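You operate a simulated robot arm through the tools that you are given. There is no shell and no other tool. Be economical: measure what you need, move in short steps, check, and stop when the job is done.

You run a simulated robot arm. Do the job below in one go: nothing can be reset, and whatever is moved stays where it is left.

Task
Put the bag box labelled "lunch bags" from the washer top on the dryer top.

Only the result counts: the job must be done as asked and must still hold three seconds after the hand-in. Knocking over, shifting, dropping, spilling or breaking anything else fails it.

Robot
A 6-joint arm with a two-finger parallel gripper, fixed in place. Base frame: the origin is at the foot of the arm, x ahead of it, y to its left, z up; the work surface is at about z = 0. Lengths are in mm, angles in rad, forces in N, time in s.
With the tool pointing down near the work surface it reaches from about 140 to 580 mm from the base axis. Its first joint turns from -1.152 to 1.152 rad. Payload 2.1 kg.
The tool frame sits at the grasp point between the pads (the TCP): z along the fingers, y along the line on which they close. The tips reach 30 mm beyond it. The gripper opens to 94 mm. The fingers are 28 mm wide and 10 mm thick; the gripper's body (50 by 96 mm) begins 55 mm behind the TCP.
Orientation is told as [roll, pitch, yaw] about the base's x, y, z axes, in that order, counted from this pose: with the fingers straight down and closing along the base's y, the tool's x points along the base's -x, its y along +y and its z along -z.

Tools
- The arm moves only by the tool servo_tool. Its argument "targets" is a list of rows, each an object (a shift or turn left out is 0, a gripper value left out holds the last) with "linear": the shift along the tool's x, y, z in units of 400 mm (1.0 is 400 mm), a list of three; "twist": the turn about the tool's z in units of 90 degrees (1.0 is 90 degrees). In form: [{"linear": [tx, ty, tz], "twist": twist}, ...]. A call has 1 to 10 rows; each row is the pose to reach, as a shift and turn from the pose commanded when the call began, along the tool's axes at that moment. "jaw" is the gripper command, from -1 (shut) to 1 (fully open), values between in proportion, set as the call begins (left out, the last holds). A call with a number of a shift or a turn outside -1 to 1 is refused whole. Rows are played at 5 a second. More than 50 mm and 0.15 rad between two rows, or a gripper value outside its range, and nothing of the call is played. Where a pose cannot be reached the arm comes as near as it can. A force on the tool above 40 N (or 10 N above the force at the start of the call, whichever is more), or a blocked arm, ends the call early, and 0.2 s more pass. Each finger travels about 72 mm/s and halts on what it meets, pressing with about 33 N; the grip force reading is that of the motor and also rises with nothing between the fingers. The clock runs only during rows and for 0.2 s after the last one: add rows that repeat a pose to give the fingers time. It gives the time, the measured TCP pose, the force on the tool (base axes), the opening and the grip force at its end, in the units of the frame above (readings bear some noise).
- Cameras (640 x 400 px; columns grow to the right, rows downward): "scene" is fixed at [13.1, -361.3, 475.7]; the picture's right is [0.97, -0.23, 0.00], its down [-0.15, -0.66, -0.73] and it looks along [0.17, 0.71, -0.68] (base axes); focal length 260 px, centre (320, 200). "wrist" rides on the gripper at [76, 14, -103] in the tool frame; the picture's right is [-0.18, 0.98, 0.00], its down [-0.75, -0.14, -0.64] and it looks along [-0.63, -0.12, 0.77] (tool axes); focal length 243 px, centre (320, 200).
- camera(camera): a new picture of that camera. The clock stands still meanwhile.
- probe_pixels(camera, pixels): for up to 12 pixels [column, row] of the newest picture of that camera ("zoom" is the newest enlarged one), the place [x, y, z] in the base frame of the surface seen there, good to about 3 mm, but the place of the scene camera against the robot may be out by one fixed shift of up to 12 mm in any direction. The clock stands still meanwhile.
- inspect(camera, box): a new picture of the part [left, top, right, bottom] of that camera's present view, enlarged. The clock stands still meanwhile.
- sign_off(): hands the job in; it is judged then, once.

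Keep the steps short. Do not move on a guess: measure, check each grasp and each placing, and mend mistakes. In all there are 60 turns and 30 pictures (those below and enlarged ones count). Leave the gripper open and the arm clear of the work at the hand-in unless told otherwise, and finish with a single line.

The tools are called after "Call:" as name(argument=value, ...) on one line, values as JSON. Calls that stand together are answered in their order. servo_tool: Moves the arm, as the interface text tells. Its arguments: {"type":"object","properties":{"targets":{"type":"array","items":{"type":"object","properties":{"linear":{"type":"array","items":{"type":"number"}},"twist":{"type":"number"}}}},"jaw":{"type":"number"}},"required":["targets"]} The other tools are called the same way: camera (camera) takes a picture; probe_pixels (camera, pixels) gives the place of the surface under pixels of a picture; inspect (camera, box) takes an enlarged picture of a part of a camera's view; sign_off () hands the job in.

At the start:

```text
t: 0.0
eef_pos: [301.1, -131.3, 226.6]
orientation: [-0.001, -0.002, 0.002]
force: [-0.1, -0.1, -0.5]
opening: 94.0
grip_force: 0.1
```

scene: 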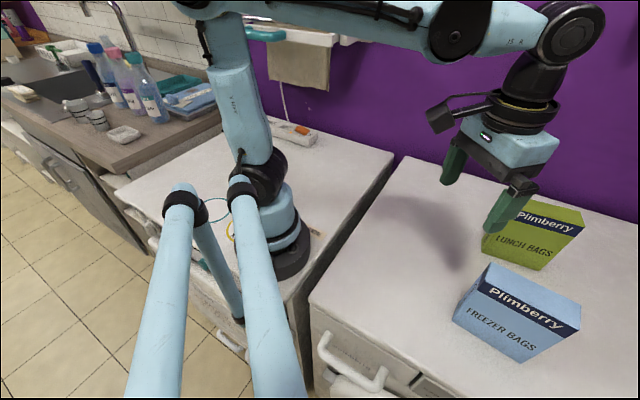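
wrist: 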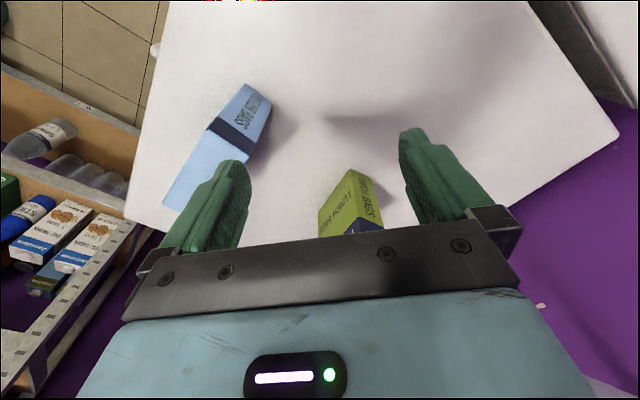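

I'll measure both boxes and the surfaces first. The green "LUNCH BAGS" box is near (535,235) in the scene picture, and the blue "FREEZER BAGS" box is near (515,315).

Call:
probe_pixels(camera="scene", pixels=[[528, 240], [578, 212], [540, 268], [487, 230], [515, 310], [490, 268], [580, 305], [400, 250], [340, 180], [180, 170], [430, 170], [610, 300]])

Call:
inspect(camera="scene", box=[420, 160, 640, 380])

Call:
inspect(camera="scene", box=[100, 100, 420, 400])

```text
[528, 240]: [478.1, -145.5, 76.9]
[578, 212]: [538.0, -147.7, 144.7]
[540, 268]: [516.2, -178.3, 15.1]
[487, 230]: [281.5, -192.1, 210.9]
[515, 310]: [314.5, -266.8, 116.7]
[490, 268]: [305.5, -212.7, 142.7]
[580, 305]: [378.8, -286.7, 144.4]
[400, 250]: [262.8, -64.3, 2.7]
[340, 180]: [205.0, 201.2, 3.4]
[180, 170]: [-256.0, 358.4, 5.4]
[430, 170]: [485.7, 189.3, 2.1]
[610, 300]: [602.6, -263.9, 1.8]
```

```text
1.82 times, centred on (530, 270) of scene
```

zoom: 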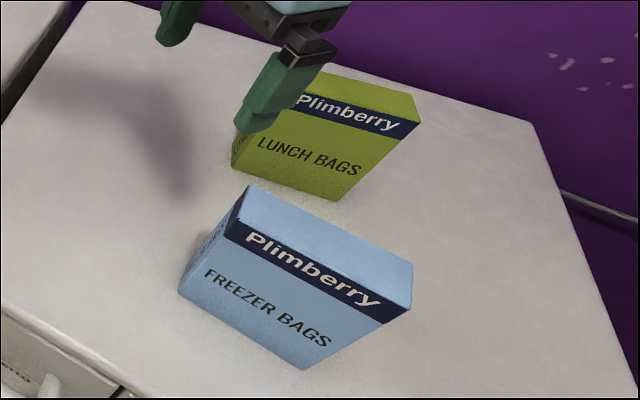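

```text
1.33 times, centred on (260, 250) of scene
```

zoom: 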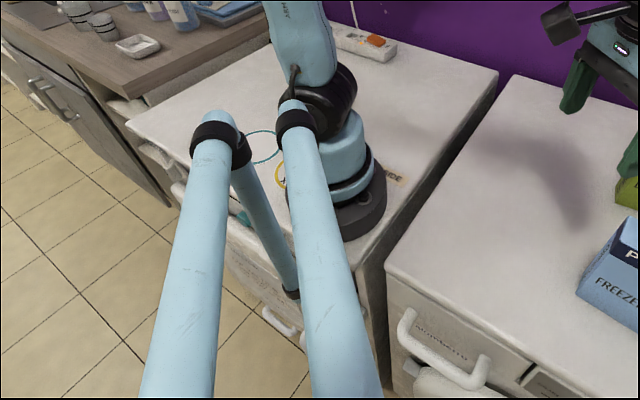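

The lunch box stands about 145 mm tall near (490,-140), partly hidden by the gripper. I'll go straight up 120 mm for a clear view of it from both cameras.

Call:
servo_tool(targets=[{"linear": [0, 0, -0.1]}, {"linear": [0, 0, -0.2]}, {"linear": [0, 0, -0.3]}, {"linear": [0, 0, -0.3]}])

Call:
camera(camera="wrist")

Call:
camera(camera="scene")

```text
t: 1.0
eef_pos: [300.4, -133.0, 344.5]
orientation: [0.0, -0.001, 0.003]
force: [0.1, -0.4, 0.4]
opening: 93.9
grip_force: 0.0
```

```text
25 pictures are left
```

wrist: 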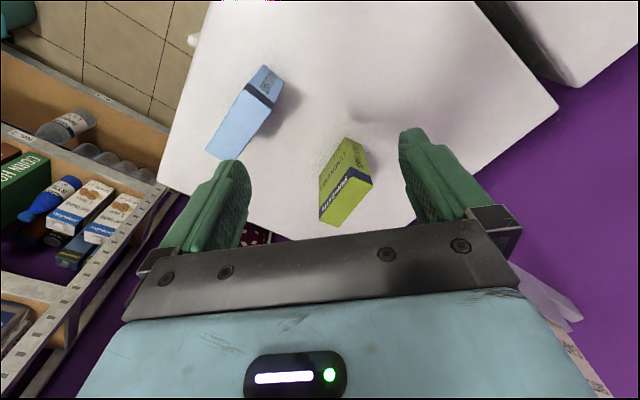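

```text
24 pictures are left
```

scene: 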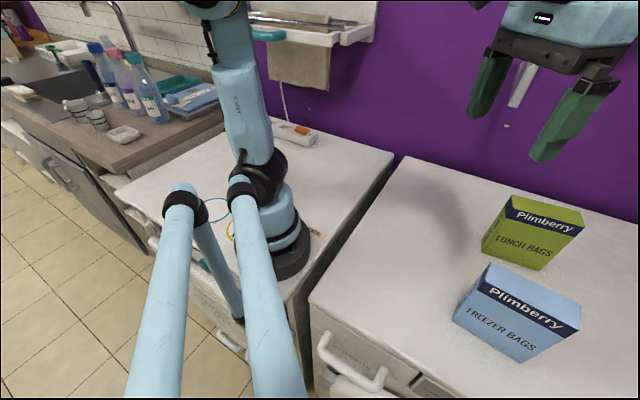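

The lunch box is now fully visible at wrist (345,180). I'll enlarge it there.

Call:
inspect(camera="wrist", box=[290, 120, 418, 240])

Call:
probe_pixels(camera="scene", pixels=[[513, 200], [578, 216], [545, 210], [485, 250], [539, 267], [395, 156], [360, 215], [345, 180], [404, 160], [355, 235], [300, 170], [330, 160]])

```text
3.33 times, centred on (354, 180) of wrist
```

zoom: 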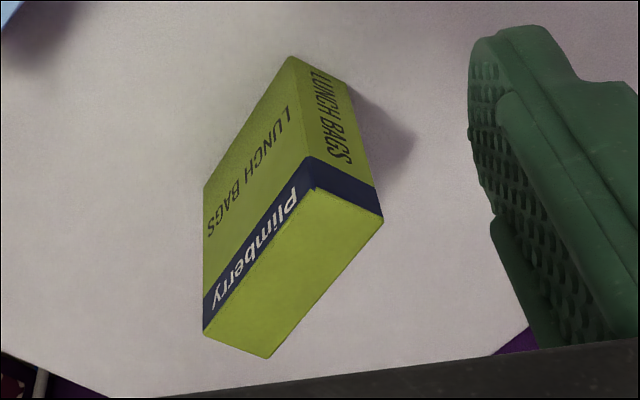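

```text
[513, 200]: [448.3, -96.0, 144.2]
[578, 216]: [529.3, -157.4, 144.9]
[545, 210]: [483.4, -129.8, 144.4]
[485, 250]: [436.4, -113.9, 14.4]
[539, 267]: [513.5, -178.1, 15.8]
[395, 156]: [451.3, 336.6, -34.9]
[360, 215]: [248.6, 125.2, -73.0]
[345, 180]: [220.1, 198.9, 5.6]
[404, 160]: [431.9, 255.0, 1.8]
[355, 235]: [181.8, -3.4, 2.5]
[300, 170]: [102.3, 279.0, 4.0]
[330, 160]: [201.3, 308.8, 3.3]
```

Now probing the top's corners and the front face in the enlarged wrist view.

Call:
probe_pixels(camera="zoom", pixels=[[316, 194], [377, 219], [269, 353], [208, 329], [295, 275], [302, 165], [207, 300], [378, 205], [292, 65], [208, 190], [330, 75], [440, 60]])

```text
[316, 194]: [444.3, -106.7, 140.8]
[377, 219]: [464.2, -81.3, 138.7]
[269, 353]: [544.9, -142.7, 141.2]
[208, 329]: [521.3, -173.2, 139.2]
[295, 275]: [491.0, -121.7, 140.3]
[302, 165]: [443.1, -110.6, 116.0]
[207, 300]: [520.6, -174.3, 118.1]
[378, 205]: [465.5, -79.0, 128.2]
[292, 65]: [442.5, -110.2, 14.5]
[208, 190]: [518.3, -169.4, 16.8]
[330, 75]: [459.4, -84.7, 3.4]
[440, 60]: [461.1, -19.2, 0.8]
```

The top's corners give a box centred at (494,-126), with its top at z 140. It is about 36 mm thick, and the thickness axis points about 51° from x, so the tool needs a yaw of -39°. I'll go above it at z 250 and turn.

Call:
servo_tool(targets=[{"linear": [-0.08, 0.003, 0.04], "twist": 0.072}, {"linear": [-0.16, 0.006, 0.08], "twist": 0.144}, {"linear": [-0.24, 0.009, 0.12], "twist": 0.216}, {"linear": [-0.32, 0.012, 0.16], "twist": 0.288}, {"linear": [-0.4, 0.015, 0.2], "twist": 0.36}, {"linear": [-0.483, 0.0175, 0.2375], "twist": 0.433}, {"linear": [-0.483, 0.0175, 0.2375], "twist": 0.433}, {"linear": [-0.483, 0.0175, 0.2375], "twist": 0.433}], jaw=1)

Call:
camera(camera="wrist")

Call:
camera(camera="scene")

```text
t: 2.8
eef_pos: [495.6, -125.7, 255.1]
orientation: [0.002, -0.003, -0.678]
force: [-0.6, -0.5, 0.8]
opening: 93.8
grip_force: 0.0
```

```text
22 pictures are left
```

wrist: 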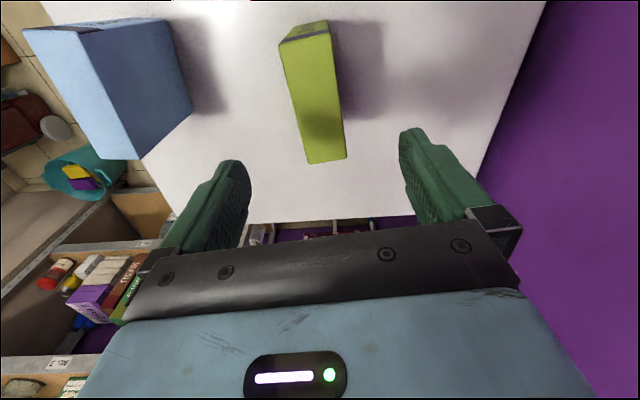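

```text
21 pictures are left
```

scene: 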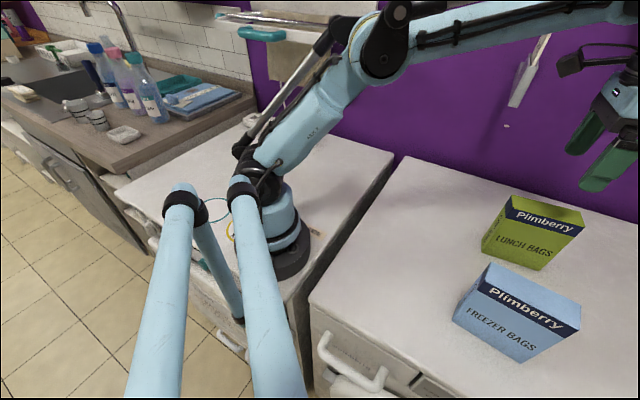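

The box is well in view: its top face runs from (283,42)/(330,36) to (308,163)/(345,157). I'll probe those to confirm alignment.

Call:
probe_pixels(camera="wrist", pixels=[[285, 46], [328, 40], [309, 160], [343, 156], [314, 100], [291, 80], [334, 80], [303, 135], [339, 130]])

Call:
probe_pixels(camera="scene", pixels=[[340, 150], [300, 150], [320, 200], [385, 160], [352, 200], [370, 180], [250, 118], [320, 140], [280, 130], [270, 60], [330, 60], [280, 165]])

```text
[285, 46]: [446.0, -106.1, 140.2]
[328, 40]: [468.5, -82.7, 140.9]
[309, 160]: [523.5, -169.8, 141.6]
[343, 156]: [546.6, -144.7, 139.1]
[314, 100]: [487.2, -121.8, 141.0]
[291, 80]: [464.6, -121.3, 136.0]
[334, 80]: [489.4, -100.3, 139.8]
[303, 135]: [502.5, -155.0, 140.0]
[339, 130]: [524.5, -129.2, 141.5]
```

```text
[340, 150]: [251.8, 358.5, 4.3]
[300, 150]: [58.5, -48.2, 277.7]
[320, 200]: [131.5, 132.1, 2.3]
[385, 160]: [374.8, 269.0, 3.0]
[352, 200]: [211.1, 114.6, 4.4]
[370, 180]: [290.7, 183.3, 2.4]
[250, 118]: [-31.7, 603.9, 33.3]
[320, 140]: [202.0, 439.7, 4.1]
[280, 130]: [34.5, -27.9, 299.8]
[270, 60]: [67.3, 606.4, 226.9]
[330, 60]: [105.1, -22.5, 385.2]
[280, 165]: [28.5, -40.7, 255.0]
```

The centre comes out at (496,-126), with the long axis at -39.4°, so the tool is aligned. I'll go down 153 mm to TCP z≈102, with the fingers on either side.

Call:
servo_tool(targets=[{"linear": [0, 0, 0.08]}, {"linear": [0, 0, 0.16]}, {"linear": [0, 0, 0.24]}, {"linear": [0, 0, 0.31]}, {"linear": [0, 0, 0.3825]}, {"linear": [0, 0, 0.3825]}, {"linear": [0, 0, 0.3825]}])

Call:
camera(camera="wrist")

```text
t: 4.4
eef_pos: [495.1, -125.2, 99.1]
orientation: [0.002, -0.002, -0.678]
force: [-1.0, 0.0, 1.1]
opening: 94.2
grip_force: 0.2
```

```text
20 pictures are left
```

wrist: 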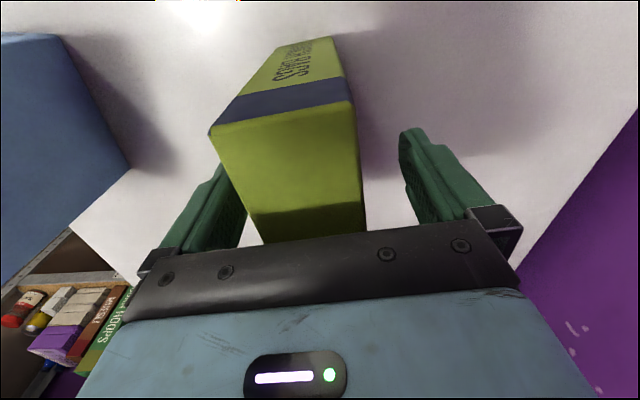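

The box stands between the fingers with clear gaps on both sides. I'll close the gripper.

Call:
servo_tool(targets=[{"linear": [0, 0, 0]}, {"linear": [0, 0, 0]}, {"linear": [0, 0, 0]}, {"linear": [0, 0, 0]}, {"linear": [0, 0, 0]}, {"linear": [0, 0, 0]}], jaw=-1)

```text
t: 5.8
eef_pos: [496.0, -125.4, 100.0]
orientation: [0.003, -0.002, -0.679]
force: [-0.1, 0.3, 0.1]
opening: 46.2
grip_force: 33.3
```

The fingers stopped at 46 mm with 33 N, so they are holding something. I'll lift 40 mm gently and check.

Call:
servo_tool(targets=[{"linear": [0, 0, -0.03]}, {"linear": [0, 0, -0.06]}, {"linear": [0, 0, -0.1]}, {"linear": [0, 0, -0.1]}])

Call:
camera(camera="wrist")

Call:
camera(camera="scene")

```text
t: 6.8
eef_pos: [493.4, -125.5, 139.4]
orientation: [0.001, -0.003, -0.679]
force: [-0.8, -0.4, -1.9]
opening: 45.9
grip_force: 32.4
```

```text
19 pictures are left
```

wrist: 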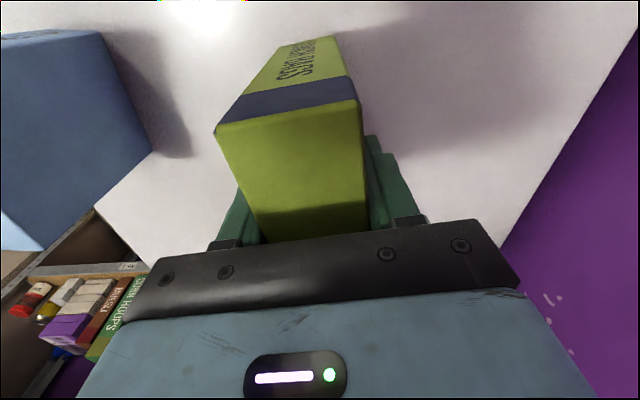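

```text
18 pictures are left
```

scene: 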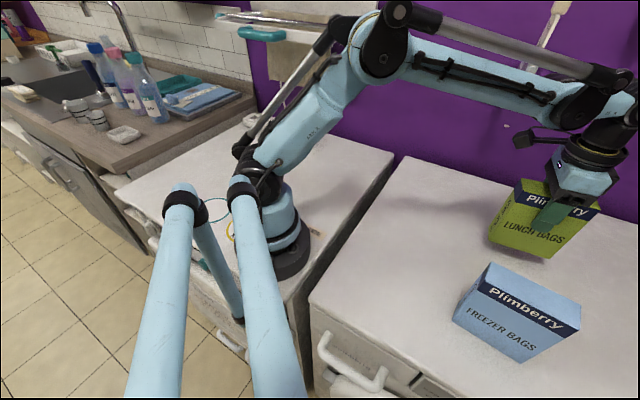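

The box is up, held square with about 2 N of load, and the blue box hasn't moved. Next I'll raise to z≈240 and swing to about (350,0).

Call:
servo_tool(targets=[{"linear": [0, 0, -0.08]}, {"linear": [0.08, 0.003, -0.16], "twist": -0.03}, {"linear": [0.16, 0.006, -0.22], "twist": -0.06}, {"linear": [0.24, 0.009, -0.25], "twist": -0.09}, {"linear": [0.32, 0.012, -0.25], "twist": -0.12}, {"linear": [0.4, 0.015, -0.25], "twist": -0.15}, {"linear": [0.476, 0.017, -0.25], "twist": -0.155}, {"linear": [0.476, 0.017, -0.25], "twist": -0.155}, {"linear": [0.476, 0.017, -0.25], "twist": -0.155}])

```text
t: 8.8
eef_pos: [352.5, 0.9, 241.7]
orientation: [0.001, -0.002, -0.434]
force: [-0.5, -0.3, -2.4]
opening: 45.8
grip_force: 33.2
```

The box is held steadily at (352,1,242). I'll continue to (240,130), turning with the arm.

Call:
servo_tool(targets=[{"linear": [0.078, 0.035, 0], "twist": -0.056}, {"linear": [0.156, 0.07, 0], "twist": -0.112}, {"linear": [0.234, 0.105, 0], "twist": -0.168}, {"linear": [0.312, 0.14, 0], "twist": -0.224}, {"linear": [0.39, 0.1745, 0], "twist": -0.277}, {"linear": [0.39, 0.1745, 0], "twist": -0.277}, {"linear": [0.39, 0.1745, 0], "twist": -0.277}])

Call:
camera(camera="scene")

Call:
camera(camera="wrist")

```text
t: 10.4
eef_pos: [238.3, 128.3, 239.9]
orientation: [0.0, -0.002, -0.001]
force: [0.2, 0.0, -0.2]
opening: 45.4
grip_force: 33.1
```

```text
17 pictures are left
```

scene: 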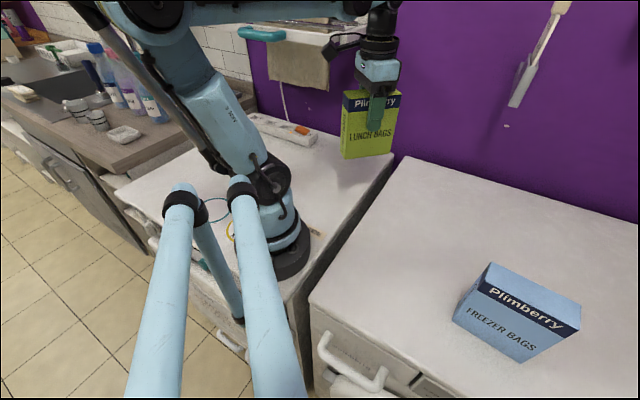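

```text
16 pictures are left
```

wrist: 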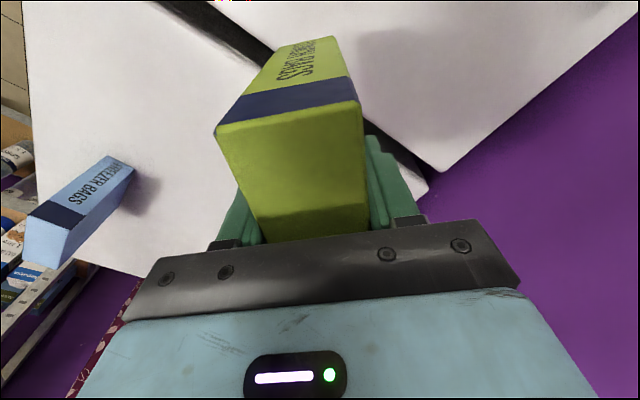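

The box is now over the dryer side and still square in the grip. I'll move on to (150,225) at the same height and probe the landing area.

Call:
servo_tool(targets=[{"linear": [0.055, 0.06, 0], "twist": -0.05}, {"linear": [0.11, 0.12, 0], "twist": -0.1}, {"linear": [0.165, 0.18, 0], "twist": -0.15}, {"linear": [0.22, 0.2425, 0], "twist": -0.2}, {"linear": [0.22, 0.2425, 0], "twist": -0.2}, {"linear": [0.22, 0.2425, 0], "twist": -0.2}])

Call:
camera(camera="scene")

Call:
camera(camera="wrist")

```text
t: 11.8
eef_pos: [150.9, 227.4, 238.2]
orientation: [-0.002, -0.002, 0.315]
force: [0.1, -0.4, -0.7]
opening: 45.8
grip_force: 32.7
```

```text
15 pictures are left
```

scene: 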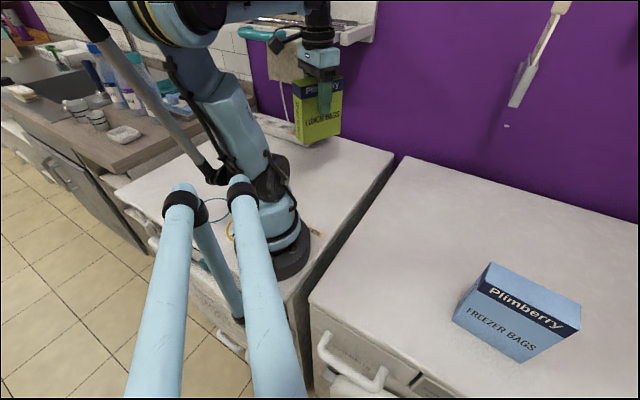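

```text
14 pictures are left
```

wrist: 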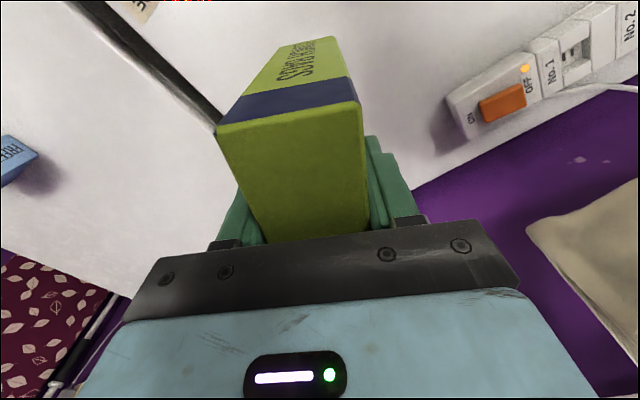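

The power strip shows on the right at wrist (455,110) and the machine's edge on the left at (200,105). I'll probe both to check the landing clearance.

Call:
probe_pixels(camera="wrist", pixels=[[448, 100], [470, 136], [435, 140], [400, 80], [380, 60], [225, 60], [200, 40], [215, 110], [180, 85], [130, 20], [420, 175]])

```text
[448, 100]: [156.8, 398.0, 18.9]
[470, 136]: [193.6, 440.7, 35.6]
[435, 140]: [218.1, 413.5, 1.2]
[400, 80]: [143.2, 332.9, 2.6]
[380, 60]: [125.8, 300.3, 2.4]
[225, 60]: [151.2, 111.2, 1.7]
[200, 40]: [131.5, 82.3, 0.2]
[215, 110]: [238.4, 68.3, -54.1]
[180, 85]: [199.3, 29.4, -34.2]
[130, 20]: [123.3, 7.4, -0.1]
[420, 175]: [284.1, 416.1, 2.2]
```

The strip is about 170 mm off and the edge about 90 mm off, with clear flat surface at z≈2 beneath. The grasp was at TCP z≈99.5, so I'll descend 130 mm to z≈108 first.

Call:
servo_tool(targets=[{"linear": [0, 0, 0.08]}, {"linear": [0, 0, 0.16]}, {"linear": [0, 0, 0.24]}, {"linear": [0, 0, 0.3]}, {"linear": [0, 0, 0.325]}, {"linear": [0, 0, 0.325]}, {"linear": [0, 0, 0.325]}])

```text
t: 13.4
eef_pos: [149.1, 225.0, 109.9]
orientation: [0.0, -0.001, 0.313]
force: [0.2, 0.4, -1.9]
opening: 45.6
grip_force: 33.1
```

At z 110 with no contact yet. I'll lower in 2 mm steps until the force changes.

Call:
servo_tool(targets=[{"linear": [0, 0, 0.006]}, {"linear": [0, 0, 0.012]}, {"linear": [0, 0, 0.017]}, {"linear": [0, 0, 0.0215]}, {"linear": [0, 0, 0.0215]}])

Call:
inspect(camera="scene", box=[250, 60, 400, 200])

```text
t: 14.6
eef_pos: [149.7, 225.7, 100.4]
orientation: [-0.001, 0.0, 0.314]
force: [-4.2, -3.3, 28.9]
opening: 46.0
grip_force: 33.1
```

```text
2.86 times, centred on (325, 130) of scene
```

zoom: 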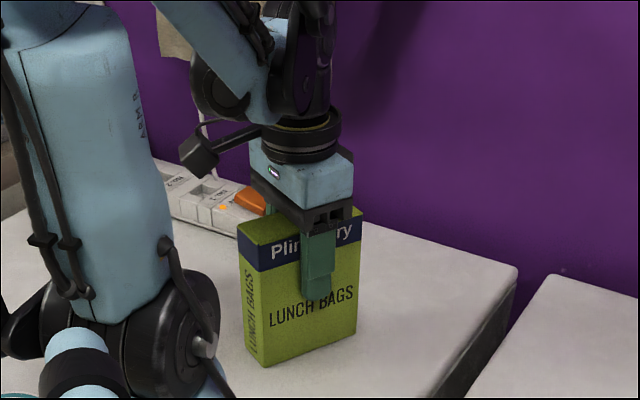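

It has touched down with 29 N upward. I'll ease up about 1 mm to relieve it, then open.

Call:
servo_tool(targets=[{"linear": [0, 0, -0.002]}, {"linear": [0, 0, -0.002]}])

Call:
servo_tool(targets=[{"linear": [0, 0, 0]}, {"linear": [0, 0, 0]}, {"linear": [0, 0, 0]}, {"linear": [0, 0, 0]}, {"linear": [0, 0, 0]}], jaw=1)

Call:
camera(camera="wrist")

```text
t: 15.2
eef_pos: [150.2, 224.7, 101.1]
orientation: [0.0, -0.004, 0.313]
force: [0.5, -0.1, -1.7]
opening: 45.8
grip_force: 32.9
```

```text
t: 16.4
eef_pos: [151.4, 225.8, 100.7]
orientation: [0.0, -0.002, 0.315]
force: [0.6, 0.5, -0.2]
opening: 94.0
grip_force: 0.0
```

```text
12 pictures are left
```

wrist: 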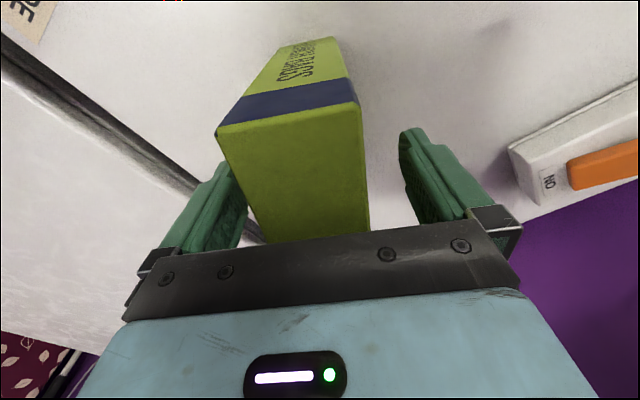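

The fingers are fully open and clear of the box on both sides. I'll retreat straight up 150 mm.

Call:
servo_tool(targets=[{"linear": [0, 0, -0.05]}, {"linear": [0, 0, -0.12]}, {"linear": [0, 0, -0.2]}, {"linear": [0, 0, -0.28]}, {"linear": [0, 0, -0.375]}, {"linear": [0, 0, -0.375]}, {"linear": [0, 0, -0.375]}])

Call:
camera(camera="scene")

Call:
camera(camera="wrist")

```text
t: 18.0
eef_pos: [152.8, 225.9, 252.4]
orientation: [-0.001, -0.002, 0.313]
force: [-0.7, -1.1, 0.6]
opening: 94.2
grip_force: 0.0
```

```text
11 pictures are left
```

scene: 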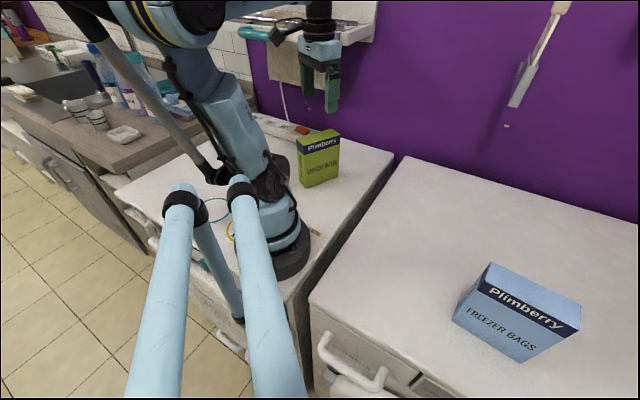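

```text
10 pictures are left
```

wrist: 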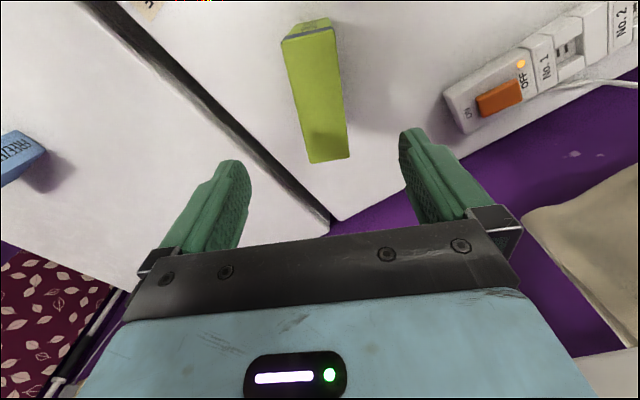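

The lunch box stands upright on the dryer top at scene (320,160), well inside the edges. The freezer box and power strip are where they were, the gripper is open, and the arm is clear above. I'll hand in now.

Call:
sign_off()

```text
The job is handed in.
```

The "lunch bags" box is standing upright on the dryer top, nothing else was moved, and the gripper is open and clear; I took the machine the arm stands on as the dryer, since its label wasn't readable.
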